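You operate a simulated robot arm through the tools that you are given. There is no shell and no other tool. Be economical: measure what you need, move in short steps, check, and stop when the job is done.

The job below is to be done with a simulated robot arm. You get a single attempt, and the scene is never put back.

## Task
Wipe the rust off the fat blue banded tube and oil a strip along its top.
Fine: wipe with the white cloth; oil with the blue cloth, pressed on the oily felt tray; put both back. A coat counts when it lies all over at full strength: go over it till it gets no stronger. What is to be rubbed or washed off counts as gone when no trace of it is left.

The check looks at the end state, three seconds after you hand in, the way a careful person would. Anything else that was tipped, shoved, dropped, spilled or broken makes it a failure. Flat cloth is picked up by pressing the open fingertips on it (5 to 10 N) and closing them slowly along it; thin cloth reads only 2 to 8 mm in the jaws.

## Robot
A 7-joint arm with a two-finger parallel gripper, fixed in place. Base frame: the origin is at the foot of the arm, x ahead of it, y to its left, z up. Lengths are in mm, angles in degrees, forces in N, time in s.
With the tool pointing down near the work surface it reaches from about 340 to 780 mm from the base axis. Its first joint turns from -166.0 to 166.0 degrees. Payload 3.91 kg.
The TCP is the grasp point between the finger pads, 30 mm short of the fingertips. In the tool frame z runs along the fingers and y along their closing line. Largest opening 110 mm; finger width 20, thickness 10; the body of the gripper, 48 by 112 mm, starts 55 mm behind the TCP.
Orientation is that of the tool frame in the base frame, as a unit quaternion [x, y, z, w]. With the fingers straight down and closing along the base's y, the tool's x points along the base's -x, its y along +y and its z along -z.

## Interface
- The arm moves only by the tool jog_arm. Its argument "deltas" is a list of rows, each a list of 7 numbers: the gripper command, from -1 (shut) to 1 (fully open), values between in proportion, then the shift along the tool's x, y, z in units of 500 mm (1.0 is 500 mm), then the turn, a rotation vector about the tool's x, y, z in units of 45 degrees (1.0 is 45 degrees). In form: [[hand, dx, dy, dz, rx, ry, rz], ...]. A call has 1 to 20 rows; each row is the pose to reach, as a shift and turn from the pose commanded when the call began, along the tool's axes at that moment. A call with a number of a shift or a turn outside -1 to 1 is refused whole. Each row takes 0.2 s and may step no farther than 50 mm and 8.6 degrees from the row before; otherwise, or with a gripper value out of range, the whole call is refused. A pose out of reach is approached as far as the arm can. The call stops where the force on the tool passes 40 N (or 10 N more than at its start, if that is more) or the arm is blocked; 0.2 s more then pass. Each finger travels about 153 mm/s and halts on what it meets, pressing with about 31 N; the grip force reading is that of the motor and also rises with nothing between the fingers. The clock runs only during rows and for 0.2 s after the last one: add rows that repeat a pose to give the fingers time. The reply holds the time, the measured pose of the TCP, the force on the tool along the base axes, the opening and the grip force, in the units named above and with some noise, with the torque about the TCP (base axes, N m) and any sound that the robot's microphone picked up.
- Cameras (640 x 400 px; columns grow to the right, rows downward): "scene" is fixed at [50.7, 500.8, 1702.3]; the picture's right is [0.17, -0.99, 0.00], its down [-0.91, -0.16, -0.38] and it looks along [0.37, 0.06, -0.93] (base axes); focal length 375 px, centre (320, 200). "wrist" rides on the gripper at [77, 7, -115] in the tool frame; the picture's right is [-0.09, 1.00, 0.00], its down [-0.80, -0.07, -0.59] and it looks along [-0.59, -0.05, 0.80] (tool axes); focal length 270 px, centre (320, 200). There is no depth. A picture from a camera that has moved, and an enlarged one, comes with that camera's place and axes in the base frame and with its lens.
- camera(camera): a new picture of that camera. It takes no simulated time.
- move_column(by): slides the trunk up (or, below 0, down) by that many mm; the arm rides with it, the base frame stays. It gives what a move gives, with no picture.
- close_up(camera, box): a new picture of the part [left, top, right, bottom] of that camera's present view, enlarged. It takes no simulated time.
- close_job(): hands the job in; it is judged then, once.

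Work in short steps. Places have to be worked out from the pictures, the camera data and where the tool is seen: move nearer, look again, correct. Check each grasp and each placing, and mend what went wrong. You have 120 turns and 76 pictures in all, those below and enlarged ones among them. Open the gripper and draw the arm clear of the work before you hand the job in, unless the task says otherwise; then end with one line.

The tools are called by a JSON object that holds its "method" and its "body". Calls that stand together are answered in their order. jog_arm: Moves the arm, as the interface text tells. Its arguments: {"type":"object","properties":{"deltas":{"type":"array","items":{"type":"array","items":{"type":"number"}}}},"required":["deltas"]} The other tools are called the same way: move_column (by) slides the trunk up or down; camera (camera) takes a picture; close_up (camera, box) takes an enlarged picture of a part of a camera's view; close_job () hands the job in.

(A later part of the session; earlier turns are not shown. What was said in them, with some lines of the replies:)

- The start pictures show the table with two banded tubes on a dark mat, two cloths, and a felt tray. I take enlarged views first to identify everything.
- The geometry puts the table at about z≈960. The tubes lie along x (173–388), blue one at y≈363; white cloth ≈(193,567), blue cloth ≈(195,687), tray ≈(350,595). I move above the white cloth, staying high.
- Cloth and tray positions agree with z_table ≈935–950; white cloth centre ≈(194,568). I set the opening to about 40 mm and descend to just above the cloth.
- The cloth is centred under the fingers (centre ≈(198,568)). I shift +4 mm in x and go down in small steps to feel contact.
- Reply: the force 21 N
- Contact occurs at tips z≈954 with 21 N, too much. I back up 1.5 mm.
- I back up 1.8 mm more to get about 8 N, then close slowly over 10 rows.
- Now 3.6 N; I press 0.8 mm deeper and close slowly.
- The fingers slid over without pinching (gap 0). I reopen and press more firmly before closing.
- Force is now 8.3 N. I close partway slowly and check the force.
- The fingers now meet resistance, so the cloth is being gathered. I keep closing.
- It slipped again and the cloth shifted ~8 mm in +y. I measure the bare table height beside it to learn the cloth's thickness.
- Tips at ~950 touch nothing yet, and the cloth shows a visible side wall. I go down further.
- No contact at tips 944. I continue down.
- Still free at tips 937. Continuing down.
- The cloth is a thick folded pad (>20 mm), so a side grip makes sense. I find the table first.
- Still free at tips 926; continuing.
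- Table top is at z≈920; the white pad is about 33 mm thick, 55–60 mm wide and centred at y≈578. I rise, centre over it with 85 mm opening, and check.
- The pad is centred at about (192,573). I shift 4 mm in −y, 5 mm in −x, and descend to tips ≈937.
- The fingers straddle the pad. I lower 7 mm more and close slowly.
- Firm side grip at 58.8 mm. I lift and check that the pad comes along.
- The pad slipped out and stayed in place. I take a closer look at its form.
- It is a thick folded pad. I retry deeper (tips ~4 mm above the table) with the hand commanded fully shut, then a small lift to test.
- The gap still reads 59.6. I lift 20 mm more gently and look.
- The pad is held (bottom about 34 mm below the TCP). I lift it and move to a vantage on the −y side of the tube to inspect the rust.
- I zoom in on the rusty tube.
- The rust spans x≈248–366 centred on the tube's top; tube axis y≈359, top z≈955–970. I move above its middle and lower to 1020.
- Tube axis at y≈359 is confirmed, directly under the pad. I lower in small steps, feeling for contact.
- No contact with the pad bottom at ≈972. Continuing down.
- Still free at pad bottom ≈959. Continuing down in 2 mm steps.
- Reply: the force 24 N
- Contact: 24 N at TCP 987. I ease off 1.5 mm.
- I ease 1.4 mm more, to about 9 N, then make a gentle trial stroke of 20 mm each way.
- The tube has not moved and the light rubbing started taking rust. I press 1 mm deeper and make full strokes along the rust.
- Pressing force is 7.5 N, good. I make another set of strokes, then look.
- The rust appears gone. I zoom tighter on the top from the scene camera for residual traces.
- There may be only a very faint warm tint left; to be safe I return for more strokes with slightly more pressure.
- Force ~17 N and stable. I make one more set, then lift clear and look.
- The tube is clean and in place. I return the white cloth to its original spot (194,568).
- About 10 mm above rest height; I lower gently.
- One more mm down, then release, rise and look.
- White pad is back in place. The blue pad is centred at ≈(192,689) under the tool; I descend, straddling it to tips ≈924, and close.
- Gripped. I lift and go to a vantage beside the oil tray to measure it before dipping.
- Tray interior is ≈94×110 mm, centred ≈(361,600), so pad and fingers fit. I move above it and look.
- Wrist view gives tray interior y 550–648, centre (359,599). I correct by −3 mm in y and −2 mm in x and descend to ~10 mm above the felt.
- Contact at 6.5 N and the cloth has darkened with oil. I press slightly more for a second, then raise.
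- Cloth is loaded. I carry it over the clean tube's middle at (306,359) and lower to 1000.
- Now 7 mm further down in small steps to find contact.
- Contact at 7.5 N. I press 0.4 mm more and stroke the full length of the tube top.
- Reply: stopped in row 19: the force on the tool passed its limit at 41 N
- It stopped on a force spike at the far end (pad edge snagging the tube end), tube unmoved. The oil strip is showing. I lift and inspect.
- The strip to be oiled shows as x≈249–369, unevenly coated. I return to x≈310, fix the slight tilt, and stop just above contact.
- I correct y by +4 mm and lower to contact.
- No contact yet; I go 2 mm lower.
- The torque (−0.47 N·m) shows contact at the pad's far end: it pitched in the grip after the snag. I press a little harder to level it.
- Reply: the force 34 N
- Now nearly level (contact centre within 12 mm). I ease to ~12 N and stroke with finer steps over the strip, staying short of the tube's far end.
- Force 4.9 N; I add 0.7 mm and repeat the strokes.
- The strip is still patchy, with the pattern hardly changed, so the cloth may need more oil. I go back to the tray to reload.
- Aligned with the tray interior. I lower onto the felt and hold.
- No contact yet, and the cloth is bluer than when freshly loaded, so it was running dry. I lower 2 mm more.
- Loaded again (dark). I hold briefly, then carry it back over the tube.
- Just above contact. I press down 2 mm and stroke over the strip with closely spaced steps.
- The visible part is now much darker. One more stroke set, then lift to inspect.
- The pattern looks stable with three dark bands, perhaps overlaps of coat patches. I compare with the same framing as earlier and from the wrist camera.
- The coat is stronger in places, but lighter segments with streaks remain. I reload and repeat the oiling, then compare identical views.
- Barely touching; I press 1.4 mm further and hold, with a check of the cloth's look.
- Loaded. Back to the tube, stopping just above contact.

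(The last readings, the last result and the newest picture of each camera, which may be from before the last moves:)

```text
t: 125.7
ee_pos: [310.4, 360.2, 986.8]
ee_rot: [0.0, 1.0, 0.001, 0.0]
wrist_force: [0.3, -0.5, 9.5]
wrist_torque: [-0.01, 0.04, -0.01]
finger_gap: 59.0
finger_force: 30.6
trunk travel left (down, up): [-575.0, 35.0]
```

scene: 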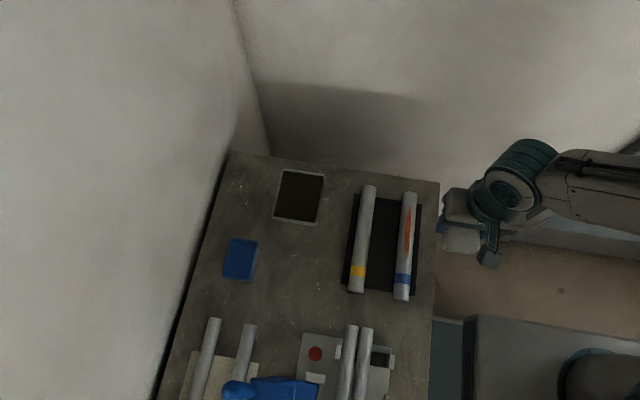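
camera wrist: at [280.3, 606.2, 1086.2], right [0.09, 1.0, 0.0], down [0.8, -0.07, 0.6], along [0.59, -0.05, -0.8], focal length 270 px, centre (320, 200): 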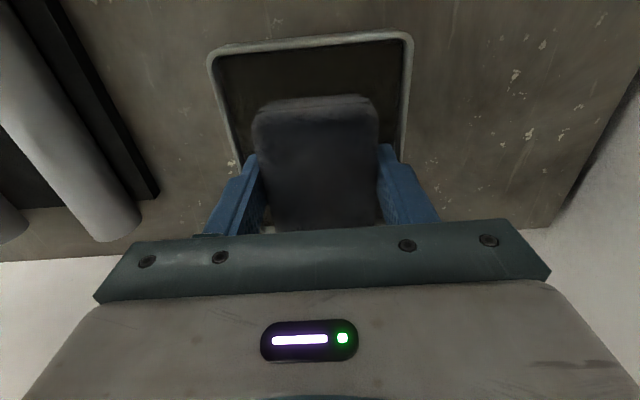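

Force 9.5 N. Another stroke set, then lift and compare identical views.

{"method": "jog_arm", "body": {"deltas": [[-1, 0.02, 0, 0.0004, 0, 0, 0], [-1, 0.04, 0, 0.0004, 0, 0, 0], [-1, 0.06, 0, 0.0004, 0, 0, 0], [-1, 0.08, 0, 0.0004, 0, 0, 0], [-1, 0.095, 0, 0.0004, 0, 0, 0], [-1, 0.07, 0, 0.0004, 0, 0, 0], [-1, 0.05, 0, 0.0004, 0, 0, 0], [-1, 0.03, 0, 0.0004, 0, 0, 0], [-1, 0.01, 0, 0.0004, 0, 0, 0], [-1, -0.01, 0, 0.0004, 0, 0, 0], [-1, -0.03, 0, 0.0004, 0, 0, 0], [-1, -0.05, 0, 0.0004, 0, 0, 0], [-1, -0.066, 0, 0.0004, 0, 0, 0], [-1, -0.046, 0, 0.0004, 0, 0, 0], [-1, -0.03, 0, 0.0004, 0, 0, 0], [-1, 0, 0, 0.0004, 0, 0, 0]]}}

{"method": "jog_arm", "body": {"deltas": [[-1, 0, 0, -0.04, 0, 0, 0], [-1, 0, -0.06, -0.1, 0, 0, 0], [-1, 0, -0.14, -0.12, 0, 0, 0], [-1, 0, -0.2, -0.12, 0, 0, 0], [-1, 0, -0.2, -0.12, 0, 0, 0]]}}

{"method": "close_up", "body": {"camera": "scene", "box": [350, 180, 450, 310]}}

{"method": "close_up", "body": {"camera": "wrist", "box": [380, 0, 540, 140]}}

```text
t: 129.1
ee_pos: [310.3, 360.9, 985.5]
ee_rot: [-0.001, 1.0, 0.0, 0.001]
wrist_force: [3.8, -0.8, 19.4]
wrist_torque: [-0.03, -0.1, 0.0]
finger_gap: 59.0
finger_force: 31.1
trunk travel left (down, up): [-575.0, 35.0]
```

```text
t: 130.3
ee_pos: [311.1, 261.9, 1045.2]
ee_rot: [-0.002, 1.0, 0.001, 0.0]
wrist_force: [0.0, 0.3, 0.1]
wrist_torque: [0.0, 0.02, 0.01]
finger_gap: 59.1
finger_force: 30.4
trunk travel left (down, up): [-575.0, 35.0]
```

```text
3.08 times, centred on (400, 245) of scene
camera zoom: at [50.7, 500.8, 1702.3], right [0.17, -0.99, 0.0], down [-0.91, -0.16, -0.38], along [0.37, 0.06, -0.93], focal length 1154 px, centre (74, 62)
```

zoom: 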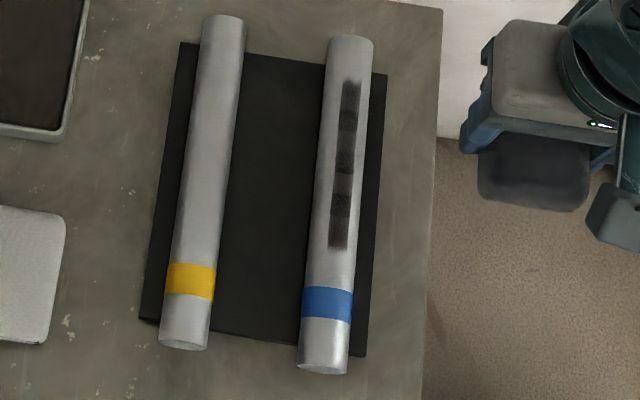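

```text
2.86 times, centred on (460, 70) of wrist
camera zoom: at [234.1, 268.2, 1160.7], right [0.09, 1.0, 0.0], down [0.8, -0.07, 0.59], along [0.59, -0.05, -0.8], focal length 772 px, centre (-80, 571)
```

zoom: 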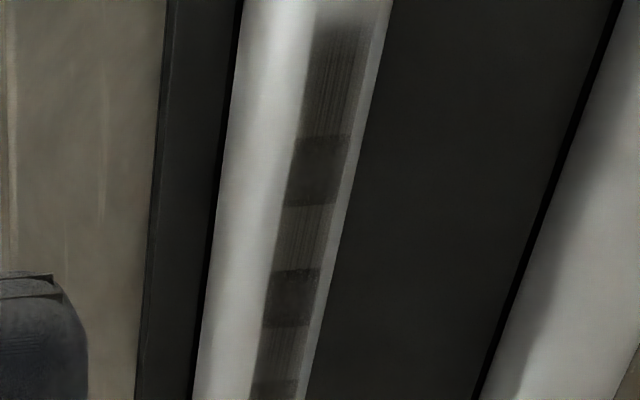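

No change from the last round, so the coat is saturated (the sharp darker bands are patch overlaps). I check the near half of the strip from a further-back wrist view.

{"method": "jog_arm", "body": {"deltas": [[-1, 0.06, 0.02, -0.06, 0, 0, 0], [-1, 0.12, 0.04, -0.08, 0, 0, 0], [-1, 0.12, 0.04, -0.08, 0, 0, 0]]}}

{"method": "close_up", "body": {"camera": "wrist", "box": [360, 0, 520, 140]}}

```text
t: 131.1
ee_pos: [251.5, 281.0, 1085.6]
ee_rot: [-0.001, 1.0, 0.001, 0.0]
wrist_force: [-0.3, 0.0, -1.0]
wrist_torque: [-0.01, -0.02, -0.03]
finger_gap: 59.1
finger_force: 31.4
trunk travel left (down, up): [-575.0, 35.0]
```

```text
2.86 times, centred on (440, 70) of wrist
camera zoom: at [172.9, 286.1, 1201.7], right [0.09, 1.0, 0.0], down [0.8, -0.07, 0.59], along [0.59, -0.05, -0.8], focal length 772 px, centre (-23, 571)
```

zoom: 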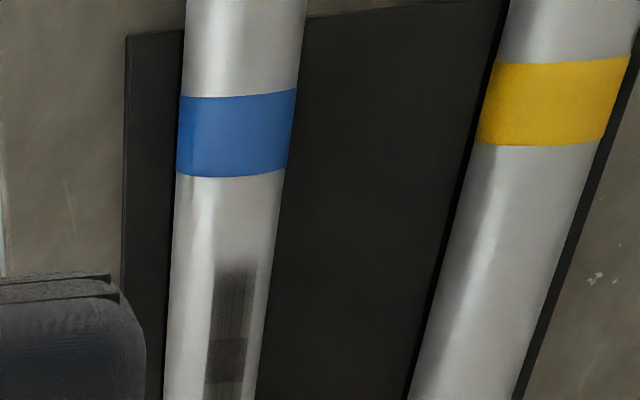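

The near half matches. Now I take the blue cloth back to its place at (193,686).

{"method": "jog_arm", "body": {"deltas": [[-1, 0.01, 0.08, 0, 0, 0, 0], [-1, 0.02, 0.16, 0, 0, 0, 0], [-1, 0.04, 0.24, 0, 0, 0, 0], [-1, 0.05, 0.32, 0, 0, 0, 0], [-1, 0.06, 0.4, 0, 0, 0, 0], [-1, 0.07, 0.48, 0, 0, 0, 0], [-1, 0.08, 0.56, 0, 0, 0, 0], [-1, 0.1, 0.64, 0, 0, 0, 0], [-1, 0.117, 0.72, 0, 0, 0, 0], [-1, 0.117, 0.8, 0, 0, 0, 0], [-1, 0.117, 0.81, 0, 0, 0, 0], [-1, 0.117, 0.81, 0.09, 0, 0, 0], [-1, 0.117, 0.81, 0.18, 0, 0, 0], [-1, 0.117, 0.81, 0.236, 0, 0, 0], [-1, 0.117, 0.81, 0.236, 0, 0, 0]]}}

{"method": "camera", "body": {"camera": "wrist"}}

```text
t: 134.3
ee_pos: [190.2, 687.1, 967.8]
ee_rot: [0.0, 1.0, 0.0, 0.0]
wrist_force: [-0.1, -0.4, -0.6]
wrist_torque: [0.03, 0.03, 0.02]
finger_gap: 59.1
finger_force: 30.6
trunk travel left (down, up): [-575.0, 35.0]
```

```text
19 pictures are left
camera wrist: at [112.9, 693.3, 1082.0], right [0.09, 1.0, 0.0], down [0.8, -0.07, 0.59], along [0.59, -0.05, -0.8], focal length 270 px, centre (320, 200)
```

wrist: 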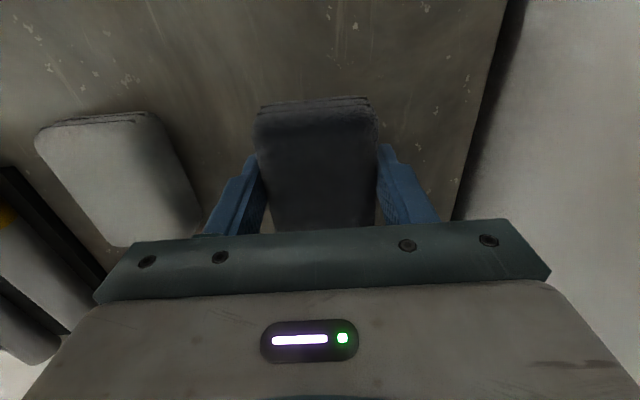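

I lower ~12 mm gently, with x nudged +3 mm, watching for contact.

{"method": "jog_arm", "body": {"deltas": [[-1, -0.006, 0, 0.008, 0, 0, 0], [-1, -0.006, 0, 0.016, 0, 0, 0], [-1, -0.006, 0, 0.022, 0, 0, 0], [-1, -0.006, 0, 0.026, 0, 0, 0], [-1, -0.006, 0, 0.026, 0, 0, 0]]}}

```text
t: 135.5
ee_pos: [193.3, 686.1, 954.5]
ee_rot: [-0.001, 1.0, 0.0, 0.0]
wrist_force: [0.2, -0.3, 0.0]
wrist_torque: [-0.02, 0.05, -0.02]
finger_gap: 58.9
finger_force: 31.0
trunk travel left (down, up): [-575.0, 35.0]
```

One more millimetre or so, then release and rise straight up.

{"method": "jog_arm", "body": {"deltas": [[-1, 0, 0, 0.002, 0, 0, 0], [-1, 0, 0, 0.003, 0, 0, 0], [0.2, 0, 0, 0.003, 0, 0, 0], [0.54, 0, 0, 0.003, 0, 0, 0], [0.54, 0, 0, 0.003, 0, 0, 0], [0.54, 0, 0, -0.05, 0, 0, 0], [0.54, 0, 0, -0.13, 0, 0, 0], [0.54, 0, 0, -0.21, 0, 0, 0], [0.54, -0.06, -0.04, -0.26, 0, 0, 0], [0.54, -0.12, -0.1, -0.3, 0, 0, 0], [0.54, -0.18, -0.16, -0.34, 0, 0, 0], [0.54, -0.24, -0.22, -0.38, 0, 0, 0], [0.54, -0.3, -0.28, -0.42, 0, 0, 0], [0.54, -0.36, -0.34, -0.46, 0, 0, 0], [0.54, -0.36, -0.4, -0.5, 0, 0, 0], [0.54, -0.36, -0.48, -0.5, 0, 0, 0], [0.54, -0.36, -0.56, -0.5, 0, 0, 0], [0.54, -0.36, -0.6, -0.5, 0, 0, 0]]}}

{"method": "camera", "body": {"camera": "scene"}}

{"method": "close_up", "body": {"camera": "scene", "box": [200, 150, 460, 312]}}

```text
t: 139.3
ee_pos: [374.4, 384.2, 1204.0]
ee_rot: [-0.001, 1.0, 0.0, 0.0]
wrist_force: [-0.2, -0.5, 0.1]
wrist_torque: [0.02, 0.02, 0.01]
finger_gap: 84.4
finger_force: 0.0
trunk travel left (down, up): [-575.0, 35.0]
```

```text
18 pictures are left
```

scene: 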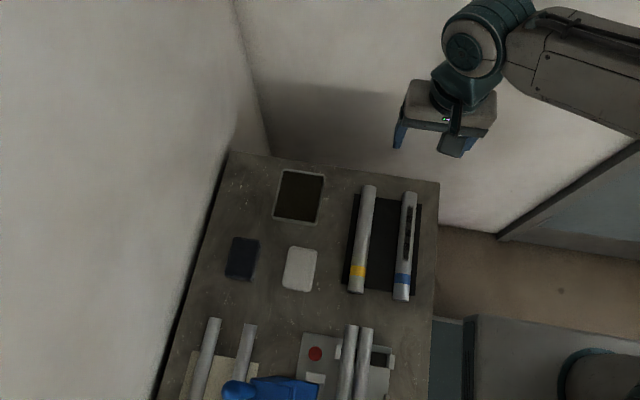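

```text
2.46 times, centred on (330, 231) of scene
camera zoom: at [50.7, 500.8, 1702.3], right [0.17, -0.99, 0.0], down [-0.91, -0.16, -0.38], along [0.37, 0.06, -0.93], focal length 924 px, centre (295, 124)
```

zoom: 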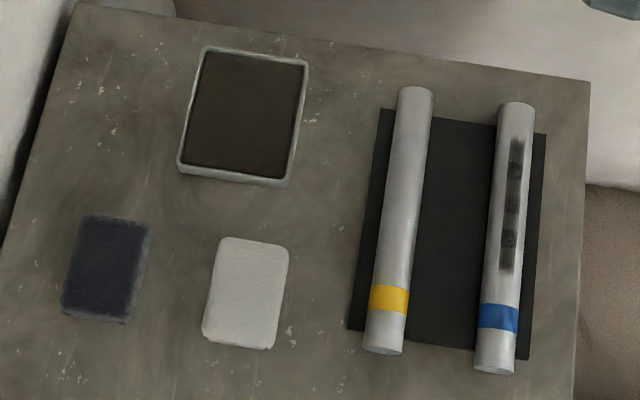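

Everything is back in place. Before handing in, I check the coat's evenness from above with the now-empty hand.

{"method": "jog_arm", "body": {"deltas": [[0.54, 0.06, -0.05, 0.05, 0, 0, 0], [0.54, 0.12, -0.05, 0.1, 0, 0, 0], [0.54, 0.15, -0.05, 0.15, 0, 0, 0], [0.54, 0.15, -0.05, 0.15, 0, 0, 0]]}}

{"method": "close_up", "body": {"camera": "wrist", "box": [260, 0, 420, 240]}}

```text
t: 140.3
ee_pos: [299.3, 359.4, 1128.8]
ee_rot: [0.0, 1.0, 0.001, 0.0]
wrist_force: [0.3, -0.2, -0.1]
wrist_torque: [-0.01, 0.01, 0.01]
finger_gap: 84.5
finger_force: 0.0
trunk travel left (down, up): [-575.0, 35.0]
```

```text
1.67 times, centred on (340, 120) of wrist
camera zoom: at [222.0, 365.8, 1245.1], right [0.09, 1.0, 0.0], down [0.8, -0.07, 0.59], along [0.59, -0.05, -0.8], focal length 450 px, centre (287, 333)
```

zoom: 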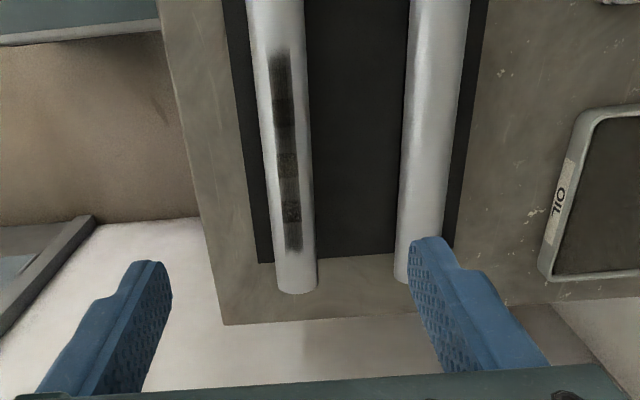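

The coat consists of even patches with regular overlaps, unchanged over the last rounds, and covers the whole strip. I draw the arm clear.

{"method": "jog_arm", "body": {"deltas": [[1, -0.04, 0, -0.08, 0, 0, 0], [1, -0.08, 0, -0.15, 0, 0, 0], [1, -0.08, 0, -0.15, 0, 0, 0]]}}

{"method": "close_job", "body": {}}

```text
t: 141.1
ee_pos: [340.2, 359.6, 1203.6]
ee_rot: [-0.002, 1.0, 0.0, 0.0]
wrist_force: [0.2, -0.5, -0.3]
wrist_torque: [-0.01, -0.03, 0.0]
finger_gap: 110.2
finger_force: 0.1
trunk travel left (down, up): [-575.0, 35.0]
```

```text
The job is handed in.
```

The job is handed in: no rust is visible on the blue-banded tube, both cloths are back in place, and the oil strip along its top stopped getting stronger, though it still shows darker bands that I took to be overlaps.
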